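You operate a simulated robot arm through the tools that you are given. There is no shell and no other tool. Be economical: measure what you need, move in short steps, check, and stop when the job is done.

You run a simulated two-armed robot. Do the job below in one go: nothing can be reset, and whatever is moved stays where it is left.

TASK
Take the yellow cup and put it on the open shelf under the wooden table. Then take the black plug from the top of the steel table and put it on the top of the tool stand. Then open the top right drawer, take the cone from the inside of the top right drawer and put it on the small tray, then shut the drawer. Then open the red bin lid. Keep to this order.

Only the result counts: the job must be done as asked and must still hold three seconds after the hand-in. Knocking over, shifting, dropping, spilling or breaking anything else fails it. Lids that push on must go on centred and level and be pressed home; caps that screw on are set level and turned clockwise until they are tight.

THE ROBOT
Two 7-joint arms with two-finger grippers on one trunk, on a base that drives. Base frame: it is fixed to the floor where the robot stands at the start and does not move with it; the origin is under the middle of the robot, x ahead of it, y to its left, z up. Lengths are in mm, angles in degrees, forces in N, time in s.
The left shoulder is at the start at [60, 123, 945], the right one opposite. With the tool pointing down near the work surface each hand reaches from about 240 to 760 mm from the robot's upright axis, wherever it stands, measured 20 degrees to its own side. Places, roughly: black plug (3x3x3 cm) [600, -200, 800]; cone (5x5x2 cm) [-900, 700, 700]; open shelf under the wooden table [-3400, 1000, 400]; red bin lid [-4200, -6900, 400]; small tray (15x10x3 cm) [800, 400, 900]; top of the tool stand [-3000, -1800, 800]; top right drawer [-800, 700, 700]; yellow cup (7x7x5 cm) [500, -100, 800]. Payload 1.47 kg a hand.
Tool frame (each hand has its own): the origin (TCP) lies between the finger pads and is the grasp point; the fingertips stand 16 mm ahead of it; z points along the fingers, y is the line along which they close. The gripper opens to 87 mm. The gripper's body begins 55 mm behind the TCP.
Orientation is told as [roll, pitch, yaw] about the base's x, y, z axes, in that order, counted from this pose: with the fingers straight down and closing along the base's y, the tool's x points along the base's -x, its y along +y and its z along -z.

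THE INTERFACE
- The arms move only by the tool servo_tool. It takes "left_increments", "right_increments" or both (then of equal length, played together; a hand with none holds still); each is text: rows parted by semicolons, each of 7 numbers parted by spaces: the shift along the base's x, y, z in mm, then the turn, a rotation vector about the base's x, y, z in rad, then the finger opening in mm, from 0 to 87. In form: dx dy dz wx wy wz hand; .... A call has 1 to 20 rows; each row is the pose to reach, as a shift and turn from the pose commanded when the call began. A row lasts 0.2 s, in which the tool goes at most 50 mm and 8.6 degrees; a call with a longer step from one row to the next is refused whole, and so is a gripper value outside its range. Where a pose cannot be reached the arm comes as near as it can. A force on the tool above 40 N (or 10 N above the force at the start of the call, whichever is more), or a blocked arm, ends the call early, and 0.2 s more pass. Each finger travels about 153 mm/s and halts on what it meets, pressing with about 22 N; the grip force reading is that of the motor and also rises with nothing between the fingers. The clock runs only during rows and for 0.2 s after the last one: add rows that repeat a pose to give the fingers time. The reply holds the time, the measured pose of the TCP, the force on the tool along the base axes, the opening and the grip force, in the units named above and with some noise, with the torque about the TCP (base axes, N m) and any sound that the robot's microphone picked up.
- Cameras (640 x 400 px; columns grow to the right, rows downward): "scene" is now at [27.4, 59.2, 1482.3]; the picture's right is [0.96, -0.27, 0.00], its down [-0.24, -0.86, -0.46] and it looks along [0.12, 0.44, -0.89] (base axes); focal length 214 px, centre (320, 200). "left" rides on the left gripper at [73, -12, -90] in its tool frame; the picture's right is [0.16, 0.99, 0.00], its down [-0.72, 0.12, -0.68] and it looks along [-0.67, 0.11, 0.73] (tool axes); focal length 247 px, centre (320, 200). "right" rides on the right gripper at [73, 12, -90] in its tool frame; the picture's right is [-0.16, 0.99, 0.00], its down [-0.72, -0.12, -0.68] and it looks along [-0.67, -0.11, 0.73] (tool axes); focal length 247 px, centre (320, 200). There is no depth. A picture from a camera that has moved, and an enlarged one, comes with that camera's place and axes in the base frame and with its lens.
- camera(camera): a new picture of that camera. No time passes.
- raise_lower(by): slides the trunk up (or, below 0, down) by that many mm; the arms and the scene camera ride with it, the base frame stays. It gives what a move gives, with no picture.
- base_move(legs): drives the robot by 1 to 6 legs, each [ahead, left, turn to the left] in mm, mm and degrees, along the robot's own axes; the way and the turn of a leg run together, so that a leg with both is an arc; at most 1500 mm and 180 degrees a leg. The arms and the cameras ride along, it lands a little off, and it stops where it bumps. It gives what a move gives.
- turn_head(pan, tilt): turns the head with the scene camera to pan (to the left, within 120 degrees either way) and tilt (down, from -29 to 69), counted from straight ahead of the robot. It gives what a move gives.
- enlarge(camera, box): a new picture of the part [left, top, right, bottom] of that camera's present view, enlarged. No time passes.
- hand_in(): hands the job in; it is judged then, once.

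Go step by step. Nothing tells you exact positions but the pictures and the camera data: compare them with the known pose of the tool, close in by small moves and look again before you grip or let go. The budget is 165 turns and 130 pictures, counting those below and the enlarged ones. Unless the task says otherwise, let go and move clear before handing in.

The tools are called after "Emit:" as a command line: name --argument value ..., lists and objects as JSON in quotes. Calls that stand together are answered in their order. servo_tool: Moves the arms, as the interface text tells. Its arguments: {"type":"object","properties":{"left_increments":{"type":"string"},"right_increments":{"type":"string"}},"required":[]} The other tools are called the same way: raise_lower (by) slides the trunk up or down; base_move (legs) drives the base; turn_head (pan, tilt) turns the head that bears the scene camera; camera (camera) takes a picture; enlarge (camera, box) takes an enlarged picture of a part of a camera's view; hand_in () hands the job in.

At the start:

```text
clock: 0.0
left_position: [436.3, 472.9, 1176.5]
left_ee_rot: [-0.1, 0.0, 0.0]
left_wrist_force: [-0.2, 0.2, 0.0]
left_moment: [0.01, -0.01, 0.0]
left_grip_width: 87.0
left_grasp_force: 0.1
right_position: [386.5, 68.0, 1185.5]
right_ee_rot: [0.0, 0.1, 0.0]
right_wrist_force: [0.4, -0.6, -0.4]
right_moment: [-0.01, -0.01, -0.03]
right_grip_width: 87.0
right_grasp_force: 0.1
trunk travel left (down, up): [-100.0, 130.0]
robot x, y, heading: [-4.5, -2.8, -0.2]
head pan, tilt: [74.5, 62.8]
```

scene: 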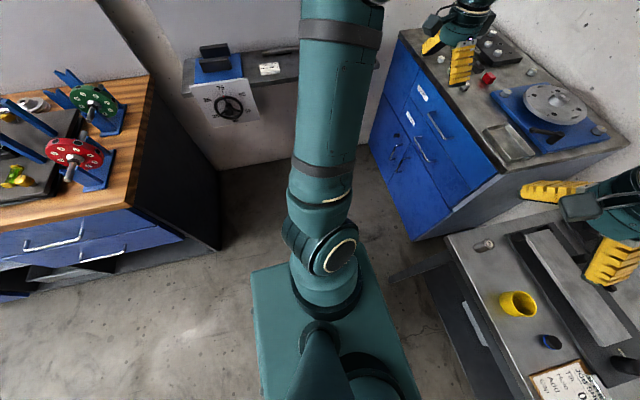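
right: 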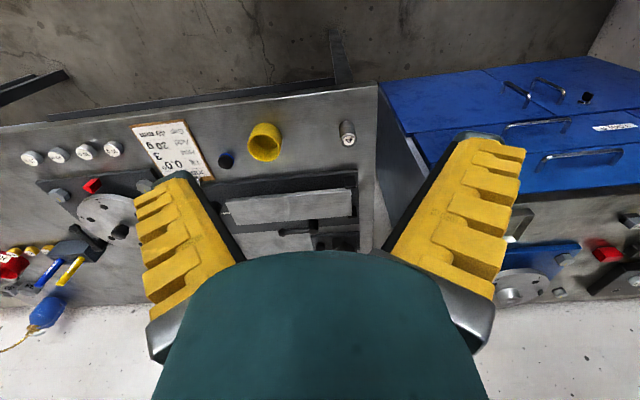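
left: 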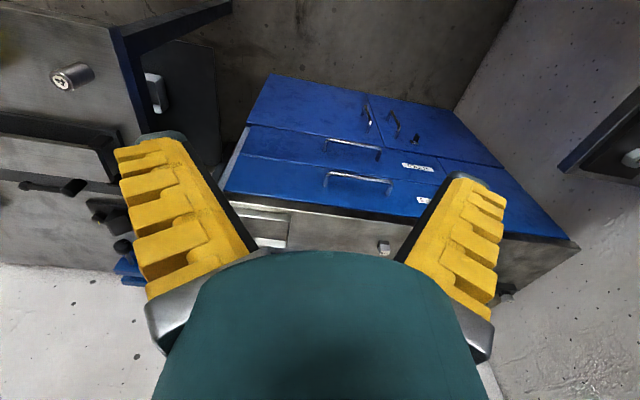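

I see the steel table ahead with a yellow cup and a black/dark plug, and a blue cabinet to the left. I first look around with the head.

Emit:
turn_head --pan -15 --tilt 50

Emit:
camera --camera "scene"

```text
clock: 1.6
left_position: [436.6, 473.2, 1176.3]
left_ee_rot: [0.0, -0.1, 0.0]
left_wrist_force: [0.8, -0.4, 0.7]
left_moment: [0.02, 0.0, 0.0]
left_grip_width: 87.0
left_grasp_force: 0.1
right_position: [387.0, 67.6, 1184.5]
right_ee_rot: [-0.1, 0.0, -0.1]
right_wrist_force: [-0.6, -0.2, 0.0]
right_moment: [-0.04, 0.01, -0.01]
right_grip_width: 86.9
right_grasp_force: 0.0
trunk travel left (down, up): [-100.0, 130.0]
robot x, y, heading: [-1.5, 1.5, -0.4]
head pan, tilt: [-15.0, 50.0]
```

```text
126 pictures are left
camera scene: at [84.9, -21.8, 1497.9], right [-0.26, -0.97, 0.0], down [-0.74, 0.2, -0.64], along [0.62, -0.17, -0.77], focal length 214 px, centre (320, 200)
```

scene: 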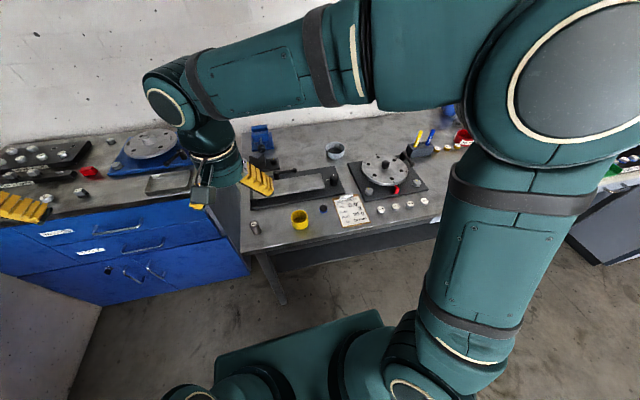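

Emit:
turn_head --pan 120 --tilt 25

Emit:
camera --camera "scene"

Emit:
enlarge --camera "right" --box '[130, 80, 390, 243]'

Emit:
turn_head --pan -120 --tilt 25

Emit:
camera --camera "scene"

```text
clock: 3.8
left_position: [435.7, 474.6, 1176.6]
left_ee_rot: [-0.1, 0.0, 0.1]
left_wrist_force: [0.4, 0.4, -0.2]
left_moment: [0.0, 0.01, 0.01]
left_grip_width: 86.9
left_grasp_force: 0.1
right_position: [387.1, 68.1, 1185.7]
right_ee_rot: [0.0, 0.1, 0.0]
right_wrist_force: [0.5, 0.7, 0.4]
right_moment: [-0.01, -0.03, 0.01]
right_grip_width: 87.1
right_grasp_force: 0.1
trunk travel left (down, up): [-100.0, 130.0]
robot x, y, heading: [-1.0, 3.1, 0.0]
head pan, tilt: [120.0, 25.0]
```

```text
125 pictures are left
camera scene: at [-35.5, 77.9, 1535.4], right [0.87, 0.5, 0.0], down [0.21, -0.37, -0.91], along [-0.45, 0.79, -0.42], focal length 214 px, centre (320, 200)
```

scene: 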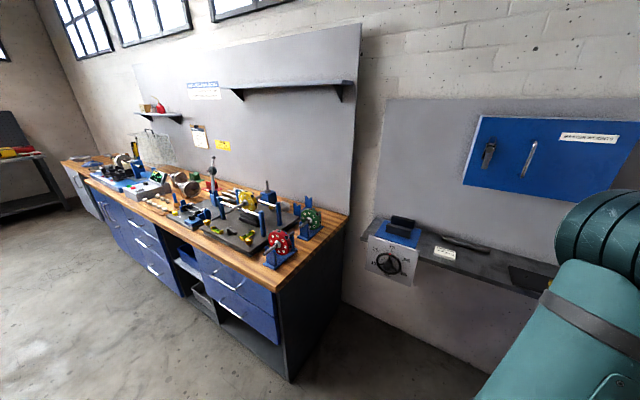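

```text
2.45 times, centred on (260, 162) of right
camera zoom: at [313.1, 79.2, 1275.1], right [0.16, 0.99, 0.0], down [0.72, -0.12, 0.68], along [0.67, -0.11, -0.73], focal length 606 px, centre (467, 294)
```

zoom: 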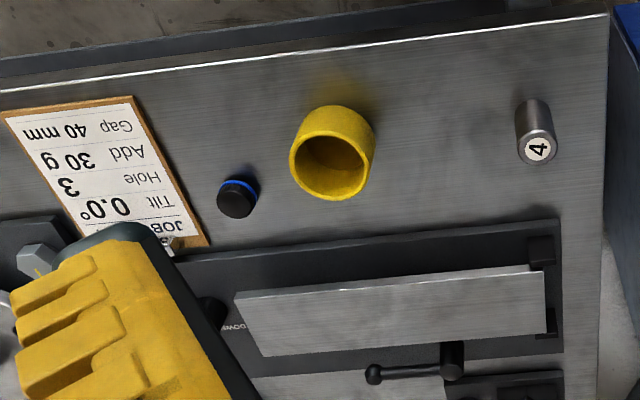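

```text
clock: 7.2
left_position: [435.4, 474.0, 1175.3]
left_ee_rot: [-0.1, 0.0, 0.0]
left_wrist_force: [-0.4, 0.5, -0.2]
left_moment: [0.0, 0.01, 0.02]
left_grip_width: 86.9
left_grasp_force: 0.1
right_position: [386.6, 67.6, 1185.1]
right_ee_rot: [0.0, 0.0, 0.0]
right_wrist_force: [-0.1, -0.7, -0.3]
right_moment: [0.02, -0.01, -0.01]
right_grip_width: 86.8
right_grasp_force: 0.0
trunk travel left (down, up): [-100.0, 130.0]
robot x, y, heading: [3.5, 0.1, 0.1]
head pan, tilt: [-120.0, 25.0]
```

```text
123 pictures are left
camera scene: at [-35.5, -81.7, 1535.5], right [-0.87, 0.5, 0.0], down [0.21, 0.37, -0.91], along [-0.45, -0.79, -0.42], focal length 214 px, centre (320, 200)
```

scene: 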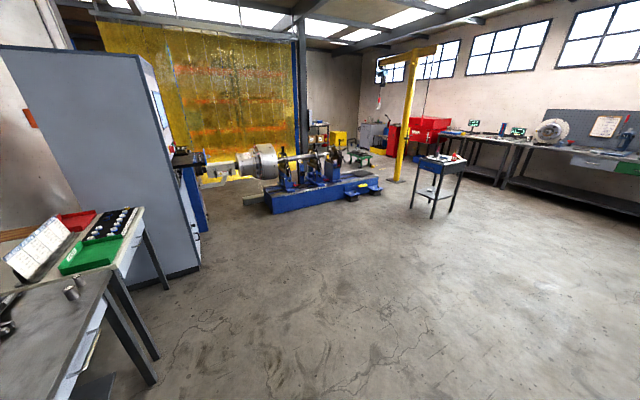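

The cup stands near [563,-82] on the steel table, the plug near [600,-187]. I tilt the right hand 45° and come in front of the cup, so that it can later go onto the shelf.

Emit:
servo_tool --right_increments "10 -30 -20 0 -0.13 0 87; 20 -60 -50 0 -0.26 0 87; 25 -90 -85 0 -0.39 0 87; 30 -120 -120 0 -0.52 0 87; 35 -145 -155 0 -0.65 0 87; 40 -150 -190 0 -0.785 0 87; 45 -150 -205 0 -0.785 0 87"

Emit:
camera --camera "right"

Emit:
turn_head --pan -10 --tilt 50

Emit:
camera --camera "scene"

```text
clock: 8.8
left_position: [435.0, 472.8, 1175.7]
left_ee_rot: [0.0, 0.0, 0.1]
left_wrist_force: [-0.1, -0.5, 1.2]
left_moment: [0.02, 0.02, 0.02]
left_grip_width: 87.2
left_grasp_force: 0.1
right_position: [448.5, -74.5, 979.4]
right_ee_rot: [0.2, -44.9, 0.1]
right_wrist_force: [0.1, 0.7, 0.3]
right_moment: [0.01, 0.01, 0.0]
right_grip_width: 86.6
right_grasp_force: 0.1
right hand out of reach, approached as far as the arm can: row 6, 7
trunk travel left (down, up): [-100.0, 130.0]
robot x, y, heading: [0.7, 4.7, 0.1]
head pan, tilt: [-120.0, 25.0]
```

```text
122 pictures are left
camera right: at [331.5, -63.3, 990.6], right [0.11, 0.99, 0.11], down [0.03, -0.12, 0.99], along [0.99, -0.11, -0.05], focal length 247 px, centre (320, 200)
```

right: 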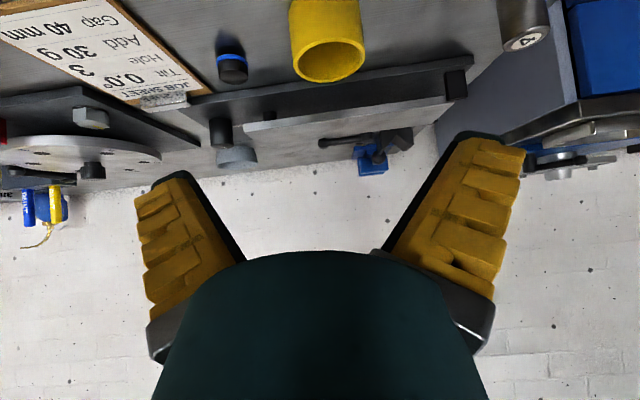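

```text
clock: 10.7
left_position: [435.2, 473.2, 1176.6]
left_ee_rot: [0.0, 0.0, -0.1]
left_wrist_force: [0.1, 0.6, 0.2]
left_moment: [-0.04, -0.01, 0.0]
left_grip_width: 87.0
left_grasp_force: 0.0
right_position: [447.7, -73.8, 978.7]
right_ee_rot: [0.0, -44.9, 0.0]
right_wrist_force: [-0.4, -0.6, 0.5]
right_moment: [0.0, -0.03, -0.01]
right_grip_width: 87.2
right_grasp_force: 0.0
trunk travel left (down, up): [-100.0, 130.0]
robot x, y, heading: [-1.7, 0.0, 0.2]
head pan, tilt: [-10.0, 50.0]
```

```text
121 pictures are left
camera scene: at [86.3, -15.3, 1498.0], right [-0.17, -0.98, 0.0], down [-0.75, 0.13, -0.64], along [0.63, -0.11, -0.77], focal length 214 px, centre (320, 200)
```

scene: 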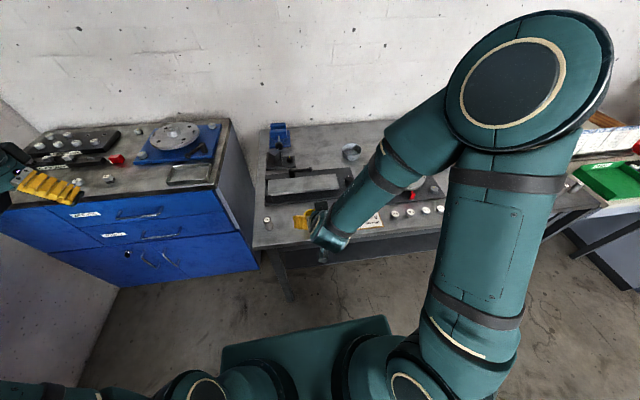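

The cup rim reads about [545,-64,855]. The arm is too folded here, so I back the base 180 mm and re-aim.

Emit:
base_move --legs '[[-180, 0, 0]]'

Emit:
servo_tool --right_increments "40 0 -25 0 0 0 87; 80 5 -50 0 0 0 87; 120 10 -70 0 0 0 87; 150 10 -80 0 0 0 87;150 10 -80 0 0 0 87"

Emit:
camera --camera "right"

Emit:
enlarge --camera "scene" --box '[220, 110, 420, 235]'

```text
clock: 12.2
left_position: [255.0, 473.1, 1176.9]
left_ee_rot: [0.0, -0.1, 0.0]
left_wrist_force: [-0.7, -0.3, 1.0]
left_moment: [-0.01, -0.03, 0.0]
left_grip_width: 87.1
left_grasp_force: 0.1
right_position: [267.3, -73.5, 979.5]
right_ee_rot: [0.1, -44.9, 0.1]
right_wrist_force: [-0.6, -0.8, -0.2]
right_moment: [0.0, 0.02, 0.01]
right_grip_width: 87.1
right_grasp_force: 0.1
trunk travel left (down, up): [-100.0, 130.0]
robot x, y, heading: [-180.1, -3.6, 0.0]
head pan, tilt: [-10.0, 50.0]
```

```text
clock: 13.4
left_position: [255.9, 473.1, 1176.8]
left_ee_rot: [-0.1, 0.0, 0.0]
left_wrist_force: [-0.4, -0.6, 0.8]
left_moment: [-0.01, -0.03, 0.01]
left_grip_width: 86.7
left_grasp_force: 0.1
right_position: [421.1, -65.1, 898.1]
right_ee_rot: [0.0, -44.9, 0.0]
right_wrist_force: [-0.4, 0.3, 0.0]
right_moment: [-0.01, -0.03, 0.0]
right_grip_width: 87.1
right_grasp_force: 0.1
trunk travel left (down, up): [-100.0, 130.0]
robot x, y, heading: [-181.2, 2.8, -0.2]
head pan, tilt: [-10.0, 50.0]
```

```text
120 pictures are left
camera right: at [304.8, -54.4, 911.6], right [0.11, 0.99, 0.11], down [0.03, -0.12, 0.99], along [0.99, -0.11, -0.05], focal length 247 px, centre (320, 200)
```

right: 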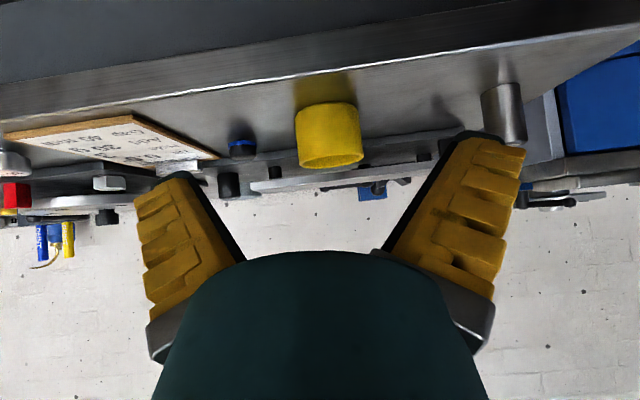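

```text
3.20 times, centred on (320, 172) of scene
camera zoom: at [-94.1, -15.1, 1498.0], right [-0.17, -0.98, 0.0], down [-0.75, 0.13, -0.64], along [0.63, -0.11, -0.77], focal length 686 px, centre (320, 288)
```

zoom: 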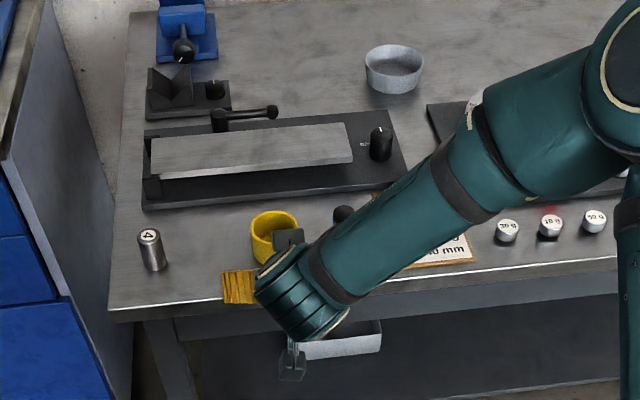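

Emit:
servo_tool --right_increments "30 0 0 0 0 0 87; 60 0 0 0 0 0 87; 80 0 -8 0 0 0 87; 80 0 -8 0 0 0 87"

Emit:
camera --camera "right"

Emit:
enlarge --camera "scene" --box '[220, 110, 420, 235]'

```text
clock: 14.4
left_position: [254.9, 472.7, 1176.6]
left_ee_rot: [0.0, 0.0, 0.0]
left_wrist_force: [-0.1, 0.1, 0.0]
left_moment: [0.02, 0.0, 0.03]
left_grip_width: 87.2
left_grasp_force: 0.0
right_position: [498.5, -65.2, 892.2]
right_ee_rot: [-0.1, -44.9, 0.1]
right_wrist_force: [-0.1, 0.2, -0.8]
right_moment: [0.0, -0.02, 0.01]
right_grip_width: 87.2
right_grasp_force: 0.0
trunk travel left (down, up): [-100.0, 130.0]
robot x, y, heading: [-178.3, 0.5, 0.2]
head pan, tilt: [-10.0, 50.0]
```

```text
118 pictures are left
camera right: at [382.4, -53.2, 903.8], right [0.11, 0.99, 0.11], down [0.03, -0.12, 0.99], along [0.99, -0.11, -0.04], focal length 247 px, centre (320, 200)
```

right: 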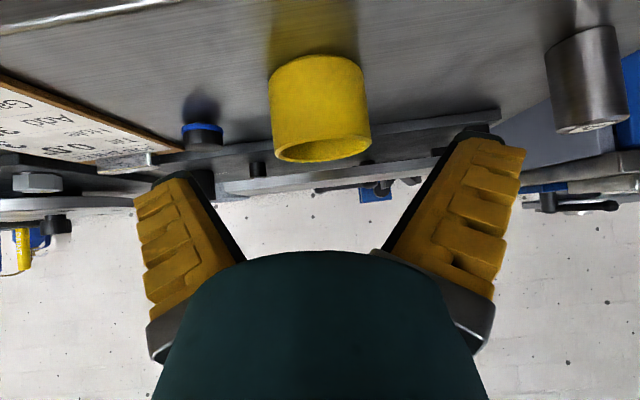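

```text
3.20 times, centred on (320, 172) of scene
camera zoom: at [-94.3, -15.3, 1498.0], right [-0.17, -0.98, 0.0], down [-0.75, 0.13, -0.64], along [0.63, -0.11, -0.77], focal length 686 px, centre (320, 288)
```

zoom: 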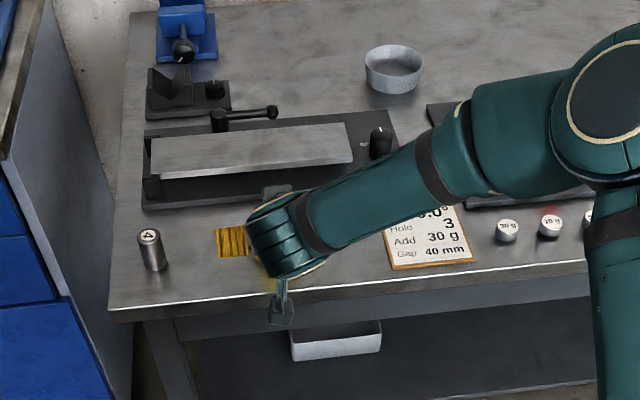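

Emit:
servo_tool --right_increments "15 -1 -10 0 0 0 87; 30 -1 -22 0 0 0 87; 45 -1 -36 0 0 0 87; 58 -1 -48 0 0 0 87; 58 -1 -48 0 0 0 87"

Emit:
camera --camera "right"

```text
clock: 15.6
left_position: [255.6, 472.8, 1176.2]
left_ee_rot: [0.0, 0.0, 0.0]
left_wrist_force: [-0.1, -0.2, -0.4]
left_moment: [0.01, 0.0, 0.02]
left_grip_width: 87.0
left_grasp_force: 0.1
right_position: [555.7, -65.2, 840.3]
right_ee_rot: [-0.1, -44.9, 0.1]
right_wrist_force: [1.0, -0.1, -0.5]
right_moment: [0.0, 0.01, -0.02]
right_grip_width: 87.1
right_grasp_force: 0.0
trunk travel left (down, up): [-100.0, 130.0]
robot x, y, heading: [-180.7, -2.6, -0.1]
head pan, tilt: [-10.0, 50.0]
```

```text
116 pictures are left
camera right: at [440.2, -53.2, 853.5], right [0.11, 0.99, 0.11], down [0.03, -0.12, 0.99], along [0.99, -0.11, -0.04], focal length 247 px, centre (320, 200)
```

right: 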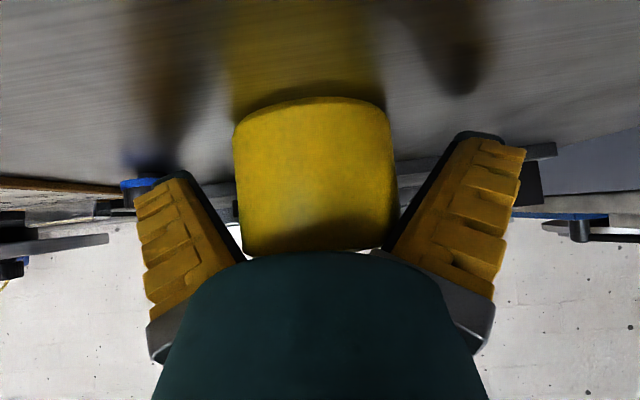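

Emit:
servo_tool --right_increments "0 0 0 0 0 0 70; 0 0 0 0 0 0 60; 0 0 0 0 0 0 50; 0 0 0 0 0 0 50; 0 0 15 0 0 0 50; 0 0 40 0 0 0 50; 0 0 70 0 0 0 50;0 0 70 0 0 0 50"

Emit:
camera --camera "right"

```text
clock: 17.4
left_position: [256.6, 474.0, 1175.2]
left_ee_rot: [0.0, 0.1, -0.2]
left_wrist_force: [0.5, -0.1, -0.5]
left_moment: [0.01, 0.01, 0.02]
left_grip_width: 86.9
left_grasp_force: 0.1
right_position: [556.1, -64.1, 914.2]
right_ee_rot: [0.0, -45.0, 0.1]
right_wrist_force: [0.0, 0.3, 0.0]
right_moment: [0.0, 0.0, -0.05]
right_grip_width: 55.3
right_grasp_force: 4.3
trunk travel left (down, up): [-100.0, 130.0]
robot x, y, heading: [-179.3, -1.2, 0.2]
head pan, tilt: [-10.0, 50.0]
```

```text
115 pictures are left
camera right: at [439.7, -52.3, 926.5], right [0.11, 0.99, 0.11], down [0.03, -0.12, 0.99], along [0.99, -0.11, -0.05], focal length 247 px, centre (320, 200)
```

right: 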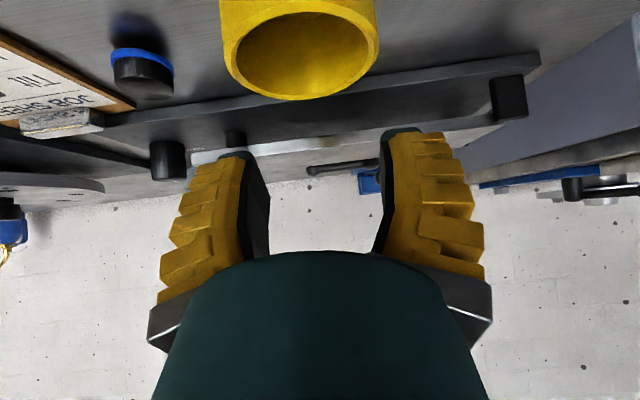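

The grip missed: the cup is still on the table. I go back to the earlier viewpoint to see whether it moved and to measure it anew.

Emit:
servo_tool --right_increments "-28 -1 15 0 0 0 87; -57 -1 15 0 0 0 87; -57 -1 -22 0 0 0 87; -57 -1 -22 0 0 0 87"

Emit:
camera --camera "right"

Emit:
servo_tool --right_increments "-10 0 40 0 0 0 87; -20 0 80 0 0 0 87; -20 0 100 0 0 0 87; -20 0 100 0 0 0 87"

Emit:
camera --camera "right"

```text
clock: 18.4
left_position: [254.3, 473.8, 1177.0]
left_ee_rot: [0.0, -0.1, 0.0]
left_wrist_force: [-0.7, 0.7, 0.7]
left_moment: [0.01, -0.01, -0.04]
left_grip_width: 87.2
left_grasp_force: 0.1
right_position: [496.3, -64.4, 890.5]
right_ee_rot: [0.0, -45.0, 0.0]
right_wrist_force: [-0.2, -0.3, 0.7]
right_moment: [0.04, 0.0, 0.02]
right_grip_width: 87.2
right_grasp_force: 0.0
trunk travel left (down, up): [-100.0, 130.0]
robot x, y, heading: [-178.1, -1.9, 0.1]
head pan, tilt: [-10.0, 50.0]
```

```text
114 pictures are left
camera right: at [379.9, -53.7, 901.7], right [0.11, 0.99, 0.11], down [0.03, -0.12, 0.99], along [0.99, -0.11, -0.04], focal length 247 px, centre (320, 200)
```

right: 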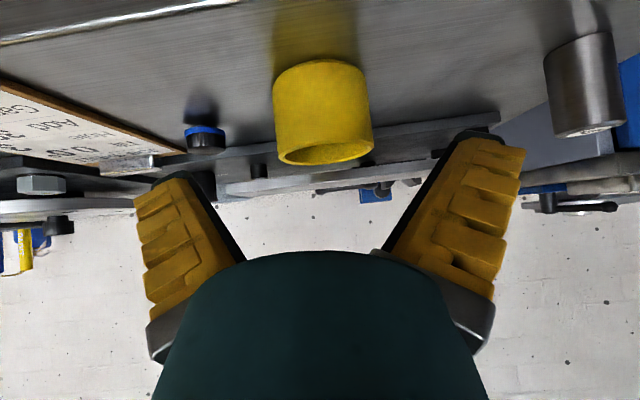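

```text
clock: 19.4
left_position: [256.8, 473.5, 1176.4]
left_ee_rot: [0.0, 0.0, 0.0]
left_wrist_force: [-0.5, 0.0, -0.3]
left_moment: [0.02, -0.03, -0.02]
left_grip_width: 87.3
left_grasp_force: 0.1
right_position: [476.3, -66.1, 988.1]
right_ee_rot: [-0.1, -44.9, 0.1]
right_wrist_force: [-0.6, 0.0, 0.2]
right_moment: [0.01, -0.02, -0.01]
right_grip_width: 87.1
right_grasp_force: 0.1
trunk travel left (down, up): [-100.0, 130.0]
robot x, y, heading: [-179.2, 2.5, 0.3]
head pan, tilt: [-10.0, 50.0]
```

```text
113 pictures are left
camera right: at [360.1, -54.8, 1001.2], right [0.11, 0.99, 0.11], down [0.03, -0.12, 0.99], along [0.99, -0.11, -0.05], focal length 247 px, centre (320, 200)
```

right: 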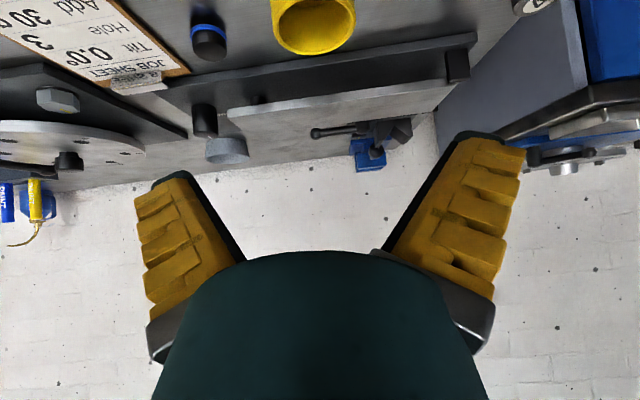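

The cup was not moved; triangulation gives its axis at about [528,-64], rim 865, diameter about 62. I go in again with the corrected x and close fully.

Emit:
servo_tool --right_increments "-6 1 -45 0 0 0 87; -6 1 -85 0 0 0 87; 10 1 -101 0 0 0 87; 25 1 -116 0 0 0 87; 40 1 -131 0 0 0 87; 53 1 -145 0 0 0 87; 53 1 -145 0 0 0 87; 53 1 -145 0 0 0 70; 53 1 -145 0 0 0 50; 53 1 -145 0 0 0 20;53 1 -145 0 0 0 20;53 1 -145 0 0 0 20"

Emit:
camera --camera "right"

```text
clock: 22.0
left_position: [256.1, 473.2, 1176.7]
left_ee_rot: [0.0, 0.1, 0.0]
left_wrist_force: [-0.1, -0.2, 0.1]
left_moment: [0.01, 0.01, 0.0]
left_grip_width: 87.1
left_grasp_force: 0.1
right_position: [532.6, -63.3, 844.8]
right_ee_rot: [0.0, -44.9, 0.0]
right_wrist_force: [-0.4, -0.5, -1.2]
right_moment: [-0.04, 0.05, -0.01]
right_grip_width: 58.1
right_grasp_force: 21.6
trunk travel left (down, up): [-100.0, 130.0]
robot x, y, heading: [-181.1, 1.6, -0.0]
head pan, tilt: [-10.0, 50.0]
```

```text
112 pictures are left
camera right: at [416.2, -52.4, 856.1], right [0.11, 0.99, 0.11], down [0.03, -0.12, 0.99], along [0.99, -0.11, -0.04], focal length 247 px, centre (320, 200)
```

right: 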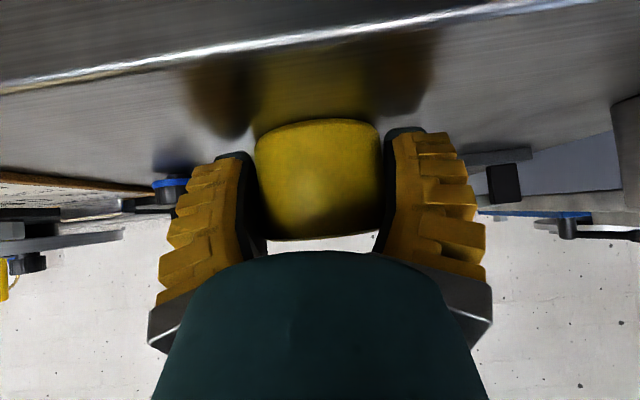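

Gripped at 58 mm with 21.6 N. I lift it clear.

Emit:
servo_tool --right_increments "0 0 20 0 0 0 20; 0 0 50 0 0 0 20; -20 0 90 0 0 0 20; -40 0 130 0 0 0 20; -40 0 130 0 0 0 20"

Emit:
camera --camera "right"

```text
clock: 23.2
left_position: [255.4, 472.3, 1175.4]
left_ee_rot: [0.0, 0.0, 0.1]
left_wrist_force: [-0.8, 0.6, -0.4]
left_moment: [0.0, 0.0, -0.01]
left_grip_width: 87.1
left_grasp_force: 0.1
right_position: [489.6, -65.5, 976.3]
right_ee_rot: [-0.1, -45.0, 0.0]
right_wrist_force: [-0.1, 0.2, -1.2]
right_moment: [0.0, 0.02, -0.02]
right_grip_width: 57.7
right_grasp_force: 21.7
trunk travel left (down, up): [-100.0, 130.0]
robot x, y, heading: [-180.5, -0.7, -0.2]
head pan, tilt: [-10.0, 50.0]
```

```text
111 pictures are left
camera right: at [374.4, -53.5, 987.9], right [0.11, 0.99, 0.11], down [0.03, -0.12, 0.99], along [0.99, -0.11, -0.05], focal length 247 px, centre (320, 200)
```

right: 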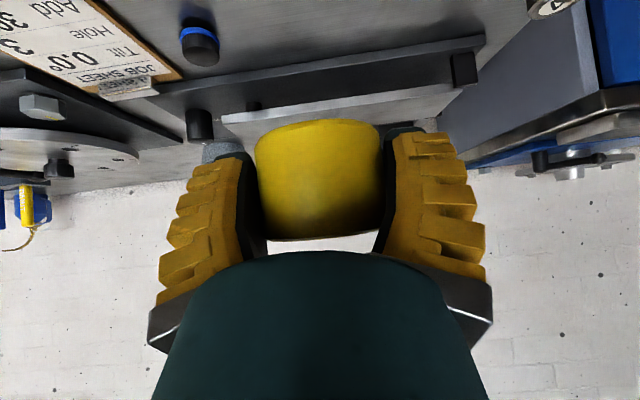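

Cup is firmly held. I back along the bench to the shelf area and turn to face it.

Emit:
base_move --legs '[[-1500, -300, 0], [-1500, -200, 0], [-100, 0, 90]]'

Emit:
turn_head --pan 20 --tilt 35

Emit:
camera --camera "scene"

```text
refused: leg 1 is longer than a leg can be; nothing moved
```

```text
clock: 24.1
left_position: [255.8, 472.9, 1175.6]
left_ee_rot: [0.0, 0.0, 0.1]
left_wrist_force: [-0.4, 0.3, 0.4]
left_moment: [-0.01, -0.03, -0.02]
left_grip_width: 86.9
left_grasp_force: 0.1
right_position: [490.1, -63.6, 975.3]
right_ee_rot: [0.0, -45.0, 0.1]
right_wrist_force: [0.8, 0.3, 0.1]
right_moment: [-0.02, 0.01, -0.02]
right_grip_width: 57.8
right_grasp_force: 22.0
trunk travel left (down, up): [-100.0, 130.0]
robot x, y, heading: [-179.7, -0.3, 0.2]
head pan, tilt: [20.0, 35.0]
```

```text
110 pictures are left
camera scene: at [-87.0, 28.2, 1519.7], right [0.34, -0.94, 0.0], down [-0.54, -0.2, -0.82], along [0.77, 0.28, -0.57], focal length 214 px, centre (320, 200)
```

scene: 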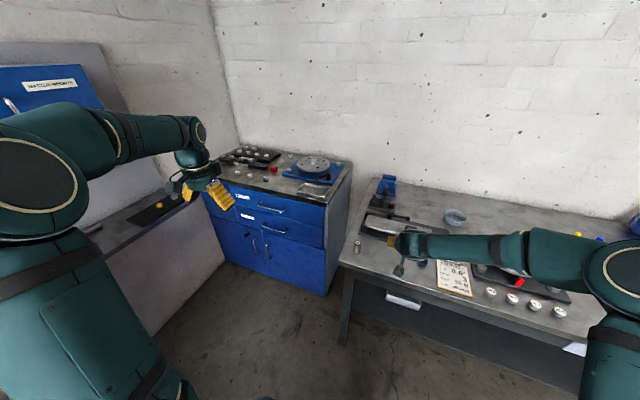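

The leg was slightly too long; I split it.

Emit:
base_move --legs '[[-1450, -300, 0], [-1450, -150, 0], [0, 0, 90]]'

Emit:
camera --camera "scene"

```text
clock: 42.3
left_position: [-3602.4, -50.9, 1176.7]
left_ee_rot: [0.1, 0.0, 89.2]
left_wrist_force: [0.7, 0.1, 0.0]
left_moment: [0.0, 0.04, 0.0]
left_grip_width: 86.9
left_grasp_force: 0.1
right_position: [-3061.4, 175.6, 976.1]
right_ee_rot: [0.0, -44.9, 89.2]
right_wrist_force: [-0.4, 0.4, -0.4]
right_moment: [-0.01, 0.01, 0.02]
right_grip_width: 56.4
right_grasp_force: 22.1
trunk travel left (down, up): [-100.0, 130.0]
robot x, y, heading: [-3130.9, -494.5, 88.9]
head pan, tilt: [20.0, 35.0]
```

```text
109 pictures are left
camera scene: at [-3164.0, -403.2, 1519.7], right [0.94, 0.33, 0.0], down [0.19, -0.54, -0.82], along [-0.27, 0.77, -0.57], focal length 214 px, centre (320, 200)
```

scene: 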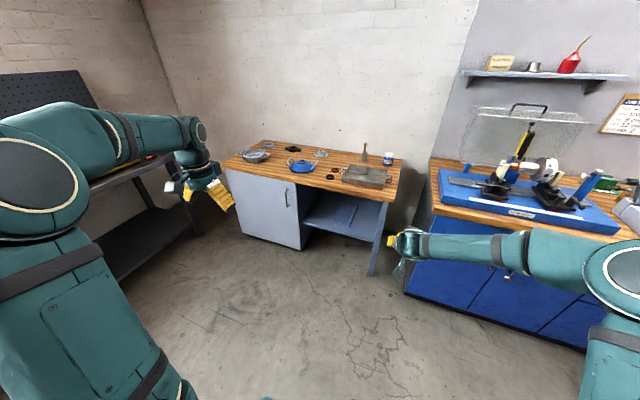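

The wooden table with its open shelf (right half) is visible. I look closer.

Emit:
enlarge --camera "scene" --box '[220, 130, 420, 280]'

```text
2.67 times, centred on (320, 205) of scene
camera zoom: at [-3164.0, -403.2, 1519.7], right [0.94, 0.33, 0.0], down [0.19, -0.54, -0.82], along [-0.27, 0.77, -0.57], focal length 572 px, centre (320, 187)
```

zoom: 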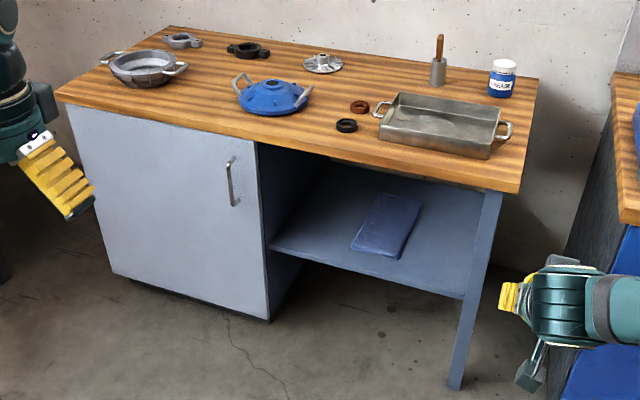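

The shelf is at z≈380, its front edge at y≈765, free on the right of the blue pad near x≈-3260. I move opposite it, still well back.

Emit:
base_move --legs '[[0, 265, 1], [400, 0, 0]]'

Emit:
raise_lower --by -100

Emit:
turn_head --pan -5 --tilt 45

Emit:
camera --camera "scene"

```text
clock: 47.3
left_position: [-3869.0, 346.1, 1176.2]
left_ee_rot: [0.0, 0.0, 89.8]
left_wrist_force: [0.8, 0.3, 0.5]
left_moment: [0.02, -0.01, 0.0]
left_grip_width: 87.1
left_grasp_force: 0.0
right_position: [-3329.8, 577.7, 974.4]
right_ee_rot: [0.0, -44.9, 89.8]
right_wrist_force: [-0.6, 0.6, 0.1]
right_moment: [-0.01, -0.03, 0.01]
right_grip_width: 56.0
right_grasp_force: 22.3
trunk travel left (down, up): [-100.0, 130.0]
robot x, y, heading: [-3397.8, -93.0, 89.6]
head pan, tilt: [20.0, 35.0]
```

```text
clock: 48.7
left_position: [-3869.7, 345.3, 1075.5]
left_ee_rot: [0.0, 0.1, 89.7]
left_wrist_force: [0.0, -0.6, 0.1]
left_moment: [-0.04, 0.0, 0.02]
left_grip_width: 86.9
left_grasp_force: 0.1
right_position: [-3329.9, 577.2, 876.1]
right_ee_rot: [-0.1, -44.9, 89.7]
right_wrist_force: [0.4, 0.6, -0.4]
right_moment: [-0.01, 0.03, 0.01]
right_grip_width: 56.2
right_grasp_force: 21.5
trunk travel left (down, up): [0.0, 230.0]
robot x, y, heading: [-3400.7, -92.2, 89.6]
head pan, tilt: [20.0, 35.0]
```

```text
clock: 49.5
left_position: [-3869.1, 345.8, 1076.2]
left_ee_rot: [0.0, 0.0, 89.7]
left_wrist_force: [-0.6, 0.0, -0.3]
left_moment: [-0.03, 0.01, 0.0]
left_grip_width: 87.1
left_grasp_force: 0.1
right_position: [-3330.6, 577.8, 875.8]
right_ee_rot: [0.0, -44.9, 89.8]
right_wrist_force: [-0.2, 0.3, -0.5]
right_moment: [-0.02, -0.02, 0.01]
right_grip_width: 56.0
right_grasp_force: 21.9
trunk travel left (down, up): [0.0, 230.0]
robot x, y, heading: [-3399.9, -95.9, 89.5]
head pan, tilt: [-5.0, 45.0]
```

```text
107 pictures are left
camera scene: at [-3390.3, -3.9, 1404.9], right [1.0, -0.09, 0.0], down [-0.06, -0.7, -0.71], along [0.06, 0.7, -0.71], focal length 214 px, centre (320, 200)
```

scene: 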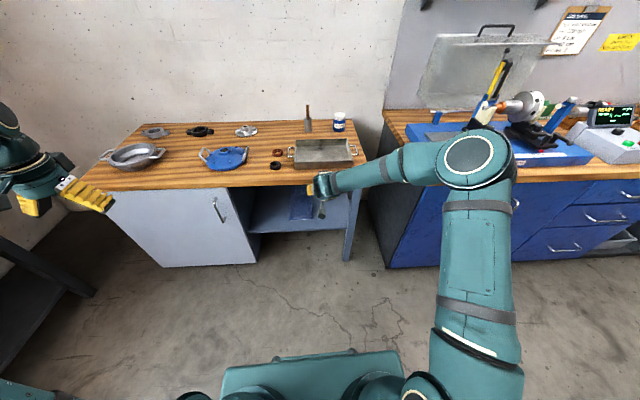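

Emit:
servo_tool --right_increments "6 0 -45 0 0 0 20; 12 0 -90 0 0 0 20; 18 0 -135 0 0 0 20; 24 0 -180 0 0 0 20; 30 0 -225 0 0 0 20; 36 0 -270 0 0 0 20; 42 0 -315 0 0 0 20; 48 0 -360 0 0 0 20; 54 0 -405 0 0 0 20; 60 0 -440 0 0 0 20; 60 0 -440 0 0 0 20"

Emit:
camera --camera "scene"

Emit:
camera --camera "right"

```text
clock: 52.0
left_position: [-3868.2, 344.6, 1076.7]
left_ee_rot: [0.1, -0.1, 89.7]
left_wrist_force: [0.1, -0.9, -0.6]
left_moment: [0.04, 0.02, 0.03]
left_grip_width: 86.9
left_grasp_force: 0.0
right_position: [-3280.0, 583.4, 439.7]
right_ee_rot: [0.4, -43.4, 89.2]
right_wrist_force: [1.0, 0.1, -0.4]
right_moment: [0.01, 0.02, -0.01]
right_grip_width: 55.7
right_grasp_force: 22.2
right hand out of reach, approached as far as the arm can: row 9, 10, 11
trunk travel left (down, up): [0.0, 230.0]
robot x, y, heading: [-3395.5, -92.7, 89.9]
head pan, tilt: [-5.0, 45.0]
```

```text
106 pictures are left
camera scene: at [-3389.0, -4.8, 1405.0], right [1.0, -0.09, 0.0], down [-0.07, -0.7, -0.71], along [0.06, 0.7, -0.71], focal length 214 px, centre (320, 200)
```

scene: 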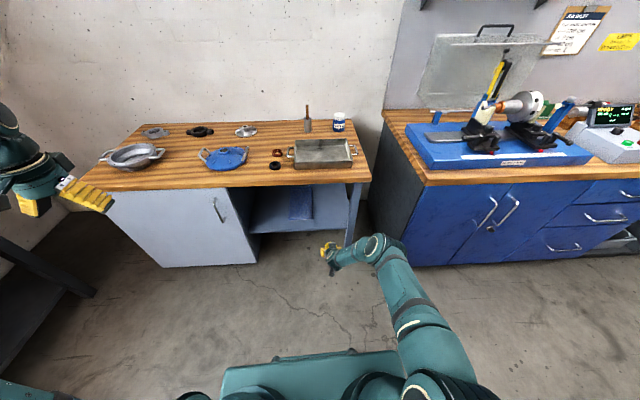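

```text
105 pictures are left
camera right: at [-3293.1, 469.5, 456.0], right [-0.99, 0.12, 0.11], down [0.12, 0.06, 0.99], along [0.12, 0.99, -0.07], focal length 247 px, centre (320, 200)
```

right: 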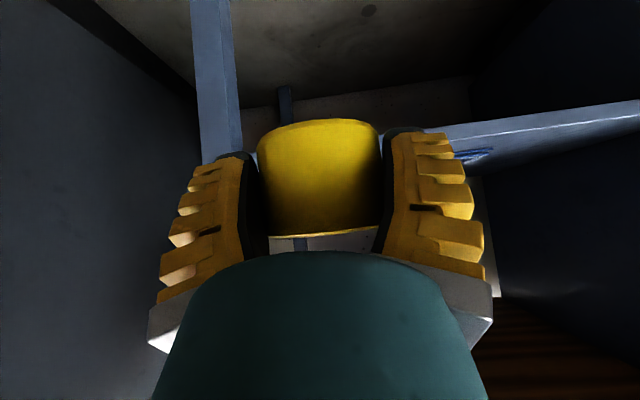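

Emit:
enlarge --camera "right" --box '[400, 60, 640, 240]'

Emit:
enlarge --camera "scene" --box '[220, 160, 400, 280]'

```text
2.22 times, centred on (520, 150) of right
camera zoom: at [-3293.1, 469.5, 456.0], right [-0.99, 0.12, 0.11], down [0.12, 0.06, 0.99], along [0.12, 0.99, -0.07], focal length 549 px, centre (-124, 311)
```

zoom: 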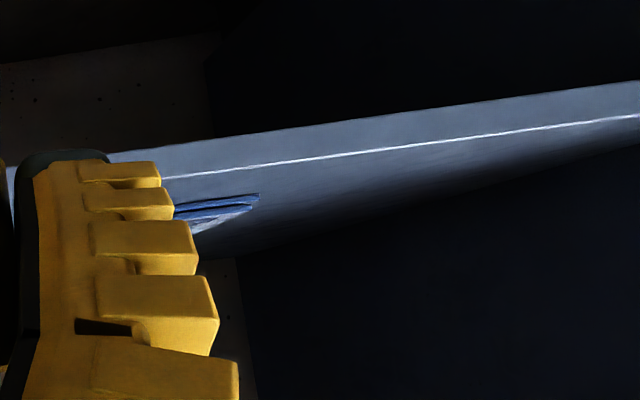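

```text
3.33 times, centred on (310, 220) of scene
camera zoom: at [-3389.0, -4.8, 1405.0], right [1.0, -0.09, 0.0], down [-0.07, -0.7, -0.71], along [0.06, 0.7, -0.71], focal length 715 px, centre (353, 133)
```

zoom: 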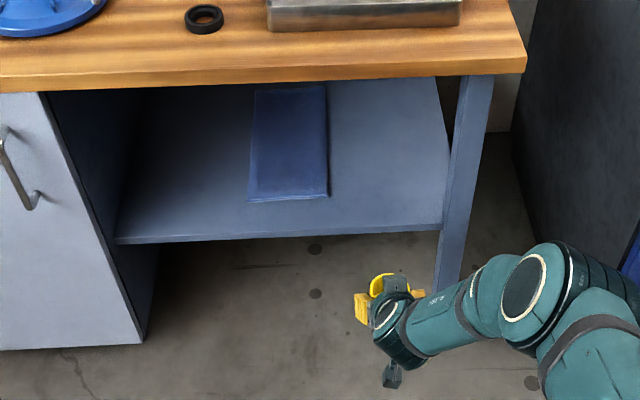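

Emit:
servo_tool --right_increments "-4 -25 8 0 0 0 20; -4 -55 12 0 0 0 20; -4 -55 12 0 0 0 20; -4 -55 12 0 0 0 20"

Emit:
camera --camera "right"

```text
clock: 53.0
left_position: [-3870.0, 345.5, 1076.5]
left_ee_rot: [0.1, 0.0, 89.7]
left_wrist_force: [1.3, 0.4, 0.8]
left_moment: [0.01, -0.01, 0.0]
left_grip_width: 87.1
left_grasp_force: 0.0
right_position: [-3302.9, 532.3, 450.6]
right_ee_rot: [-1.2, -44.8, 89.7]
right_wrist_force: [-0.1, 0.7, -0.2]
right_moment: [0.01, -0.02, -0.01]
right_grip_width: 55.9
right_grasp_force: 21.6
right hand out of reach, approached as far as the arm can: row 1, 2, 3, 4
trunk travel left (down, up): [0.0, 230.0]
robot x, y, heading: [-3396.6, -95.0, 89.6]
head pan, tilt: [-5.0, 45.0]
```

```text
102 pictures are left
camera right: at [-3317.8, 416.7, 463.2], right [-0.99, 0.13, 0.1], down [0.1, 0.03, 0.99], along [0.13, 0.99, -0.05], focal length 247 px, centre (320, 200)
```

right: 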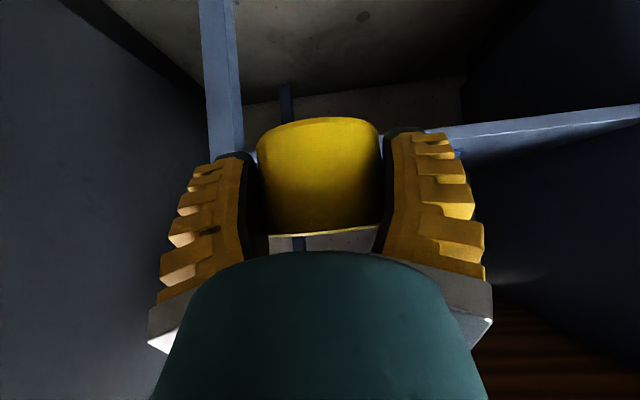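

Emit:
servo_tool --right_increments "-35 0 0 0 0 0 20; -35 0 0 0 0 0 20"

```text
clock: 53.5
left_position: [-3870.5, 345.4, 1076.4]
left_ee_rot: [0.1, 0.0, 89.7]
left_wrist_force: [-0.2, -0.2, 0.4]
left_moment: [-0.01, 0.02, -0.01]
left_grip_width: 87.1
left_grasp_force: 0.0
right_position: [-3337.4, 532.4, 451.6]
right_ee_rot: [-0.1, -44.9, 89.6]
right_wrist_force: [0.3, -0.2, -0.2]
right_moment: [-0.01, -0.03, -0.02]
right_grip_width: 56.1
right_grasp_force: 21.8
trunk travel left (down, up): [0.0, 230.0]
robot x, y, heading: [-3396.1, -91.5, 89.7]
head pan, tilt: [-5.0, 45.0]
```

Now level again. I shift the base 67 right and then drive forward so the cup goes in over the shelf.

Emit:
base_move --legs '[[0, -67, 0], [200, 0, 0]]'

Emit:
camera --camera "right"

Emit:
enlarge --camera "scene" --box '[200, 180, 440, 340]'

```text
clock: 56.0
left_position: [-3799.8, 543.2, 1076.0]
left_ee_rot: [0.0, -0.1, 89.6]
left_wrist_force: [-0.8, -0.3, 0.3]
left_moment: [-0.02, 0.01, 0.0]
left_grip_width: 86.8
left_grasp_force: 0.1
right_position: [-3264.4, 728.8, 452.6]
right_ee_rot: [0.0, -45.0, 89.6]
right_wrist_force: [-0.2, -0.2, -0.3]
right_moment: [-0.03, 0.01, -0.01]
right_grip_width: 55.9
right_grasp_force: 21.9
trunk travel left (down, up): [0.0, 230.0]
robot x, y, heading: [-3327.4, 99.4, 89.6]
head pan, tilt: [-5.0, 45.0]
```

```text
101 pictures are left
camera right: at [-3279.4, 613.3, 464.3], right [-0.99, 0.12, 0.11], down [0.12, 0.03, 0.99], along [0.12, 0.99, -0.05], focal length 247 px, centre (320, 200)
```

right: 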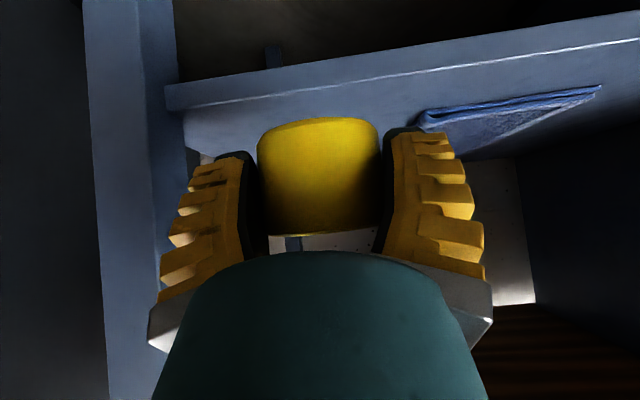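

```text
2.50 times, centred on (320, 260) of scene
camera zoom: at [-3320.4, 192.6, 1404.8], right [1.0, -0.1, 0.0], down [-0.07, -0.7, -0.71], along [0.07, 0.7, -0.71], focal length 536 px, centre (320, 50)
```

zoom: 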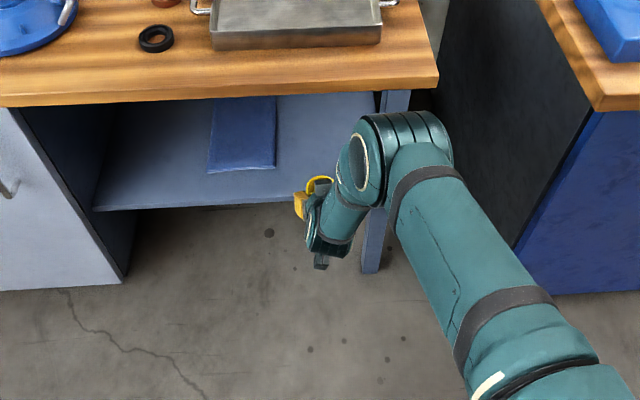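

The arm comes down outside the table edge, so there is room. I drive 85 mm further in.

Emit:
base_move --legs '[[85, 0, 0]]'

Emit:
camera --camera "right"

Emit:
enlarge --camera "scene" --box '[200, 200, 440, 360]'

```text
clock: 57.1
left_position: [-3798.9, 626.2, 1076.7]
left_ee_rot: [0.0, 0.0, 89.6]
left_wrist_force: [0.0, -0.1, -0.2]
left_moment: [-0.03, 0.01, 0.03]
left_grip_width: 86.9
left_grasp_force: 0.0
right_position: [-3266.7, 811.9, 451.6]
right_ee_rot: [0.0, -44.8, 89.6]
right_wrist_force: [-0.6, 0.7, -0.4]
right_moment: [0.0, -0.01, 0.01]
right_grip_width: 55.9
right_grasp_force: 22.0
trunk travel left (down, up): [0.0, 230.0]
robot x, y, heading: [-3327.8, 189.7, 89.6]
head pan, tilt: [-5.0, 45.0]
```

```text
99 pictures are left
camera right: at [-3279.6, 696.9, 464.1], right [-0.99, 0.12, 0.11], down [0.12, 0.03, 0.99], along [0.11, 0.99, -0.05], focal length 247 px, centre (320, 200)
```

right: 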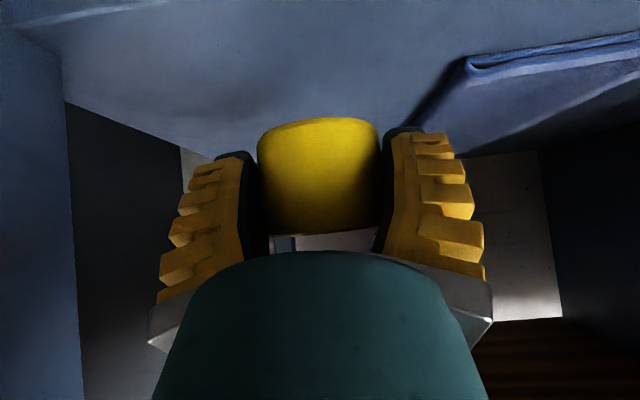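

```text
2.50 times, centred on (320, 280) of scene
camera zoom: at [-3320.0, 276.5, 1404.7], right [1.0, -0.09, 0.0], down [-0.07, -0.7, -0.71], along [0.07, 0.7, -0.71], focal length 536 px, centre (320, 0)
```

zoom: 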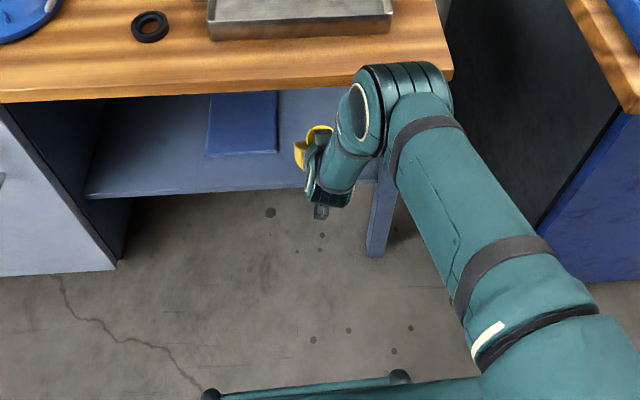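

Emit:
servo_tool --right_increments "0 15 0 0 0 0 20; 0 30 0 0 0 0 20; 0 30 -12 0 0 0 20; 0 30 -24 0 0 0 20; 0 30 -24 0 0 0 20"

Emit:
camera --camera "right"

```text
clock: 58.3
left_position: [-3798.2, 625.2, 1074.8]
left_ee_rot: [0.0, 0.1, 89.5]
left_wrist_force: [-0.1, 0.3, -0.6]
left_moment: [0.0, -0.02, 0.01]
left_grip_width: 87.0
left_grasp_force: 0.0
right_position: [-3265.7, 841.0, 429.3]
right_ee_rot: [0.0, -44.9, 89.6]
right_wrist_force: [0.5, -0.2, -1.3]
right_moment: [-0.01, -0.04, -0.03]
right_grip_width: 55.9
right_grasp_force: 22.2
trunk travel left (down, up): [0.0, 230.0]
robot x, y, heading: [-3327.4, 187.2, 89.8]
head pan, tilt: [-5.0, 45.0]
```

```text
97 pictures are left
camera right: at [-3279.3, 725.7, 441.0], right [-0.99, 0.12, 0.11], down [0.12, 0.03, 0.99], along [0.11, 0.99, -0.04], focal length 247 px, centre (320, 200)
```

right: 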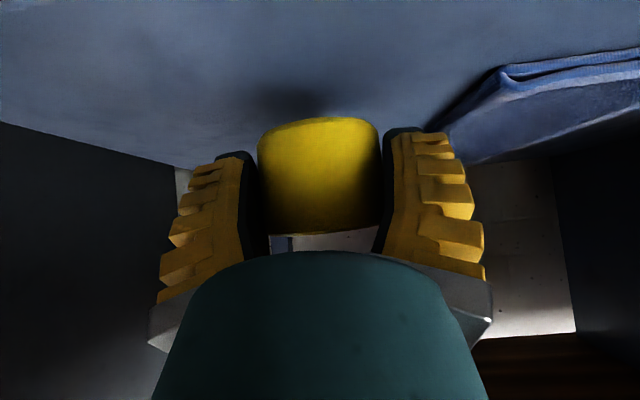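

Still clear of the shelf; I lower in small steps to feel contact.

Emit:
servo_tool --right_increments "0 0 -4 0 0 0 20; 0 0 -8 0 0 0 20; 0 0 -11 0 0 0 20; 0 0 -13 0 0 0 20; 0 0 -13 0 0 0 20"

Emit:
camera --camera "right"

```text
clock: 59.5
left_position: [-3797.8, 624.4, 1076.0]
left_ee_rot: [-0.1, 0.1, 89.6]
left_wrist_force: [-0.4, 0.1, 0.1]
left_moment: [-0.02, -0.02, 0.02]
left_grip_width: 87.1
left_grasp_force: 0.1
right_position: [-3266.5, 841.9, 415.5]
right_ee_rot: [0.1, -44.9, 89.7]
right_wrist_force: [0.4, -1.8, -0.7]
right_moment: [0.04, -0.02, 0.01]
right_grip_width: 56.2
right_grasp_force: 21.9
trunk travel left (down, up): [0.0, 230.0]
robot x, y, heading: [-3327.5, 185.9, 89.7]
head pan, tilt: [-5.0, 45.0]
```

```text
96 pictures are left
camera right: at [-3279.5, 726.7, 427.6], right [-0.99, 0.12, 0.11], down [0.12, 0.03, 0.99], along [0.11, 0.99, -0.04], focal length 247 px, centre (320, 200)
```

right: 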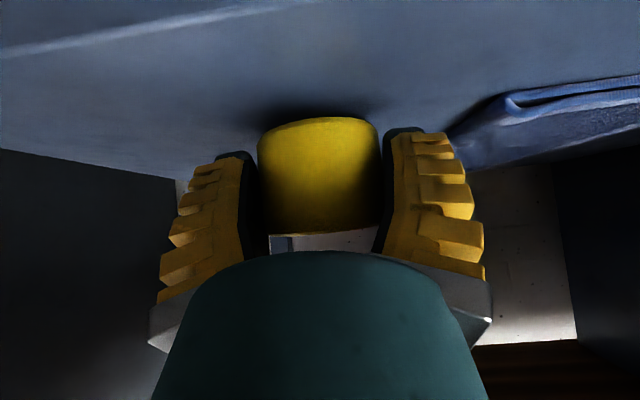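

Emit:
servo_tool --right_increments "0 0 -2 0 0 0 20; 0 0 -4 0 0 0 20; 0 0 -5 0 0 0 20;0 0 -5 0 0 0 20"

Emit:
enlarge --camera "right" --box '[200, 80, 440, 240]'

```text
clock: 60.5
left_position: [-3798.4, 626.2, 1076.6]
left_ee_rot: [0.0, 0.0, 89.7]
left_wrist_force: [0.1, 0.1, 0.6]
left_moment: [-0.01, 0.01, 0.0]
left_grip_width: 86.7
left_grasp_force: 0.1
right_position: [-3265.7, 841.5, 410.0]
right_ee_rot: [-0.1, -44.9, 89.6]
right_wrist_force: [0.0, -0.6, -0.5]
right_moment: [-0.03, 0.02, 0.02]
right_grip_width: 55.8
right_grasp_force: 22.8
trunk travel left (down, up): [0.0, 230.0]
robot x, y, heading: [-3329.3, 188.7, 89.8]
head pan, tilt: [-5.0, 45.0]
```

```text
2.50 times, centred on (320, 160) of right
camera zoom: at [-3279.1, 726.6, 422.7], right [-0.99, 0.12, 0.11], down [0.12, 0.03, 0.99], along [0.11, 0.99, -0.04], focal length 617 px, centre (320, 300)
```

zoom: 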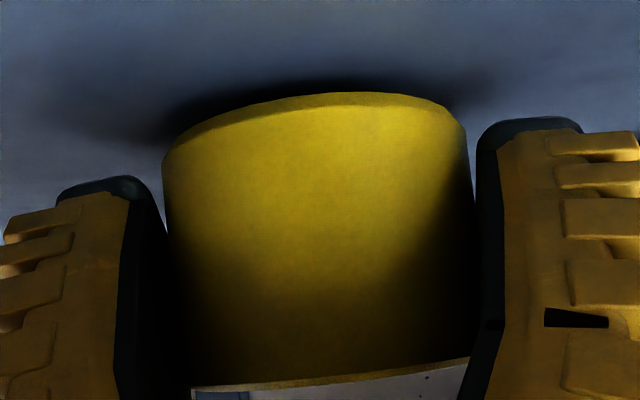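

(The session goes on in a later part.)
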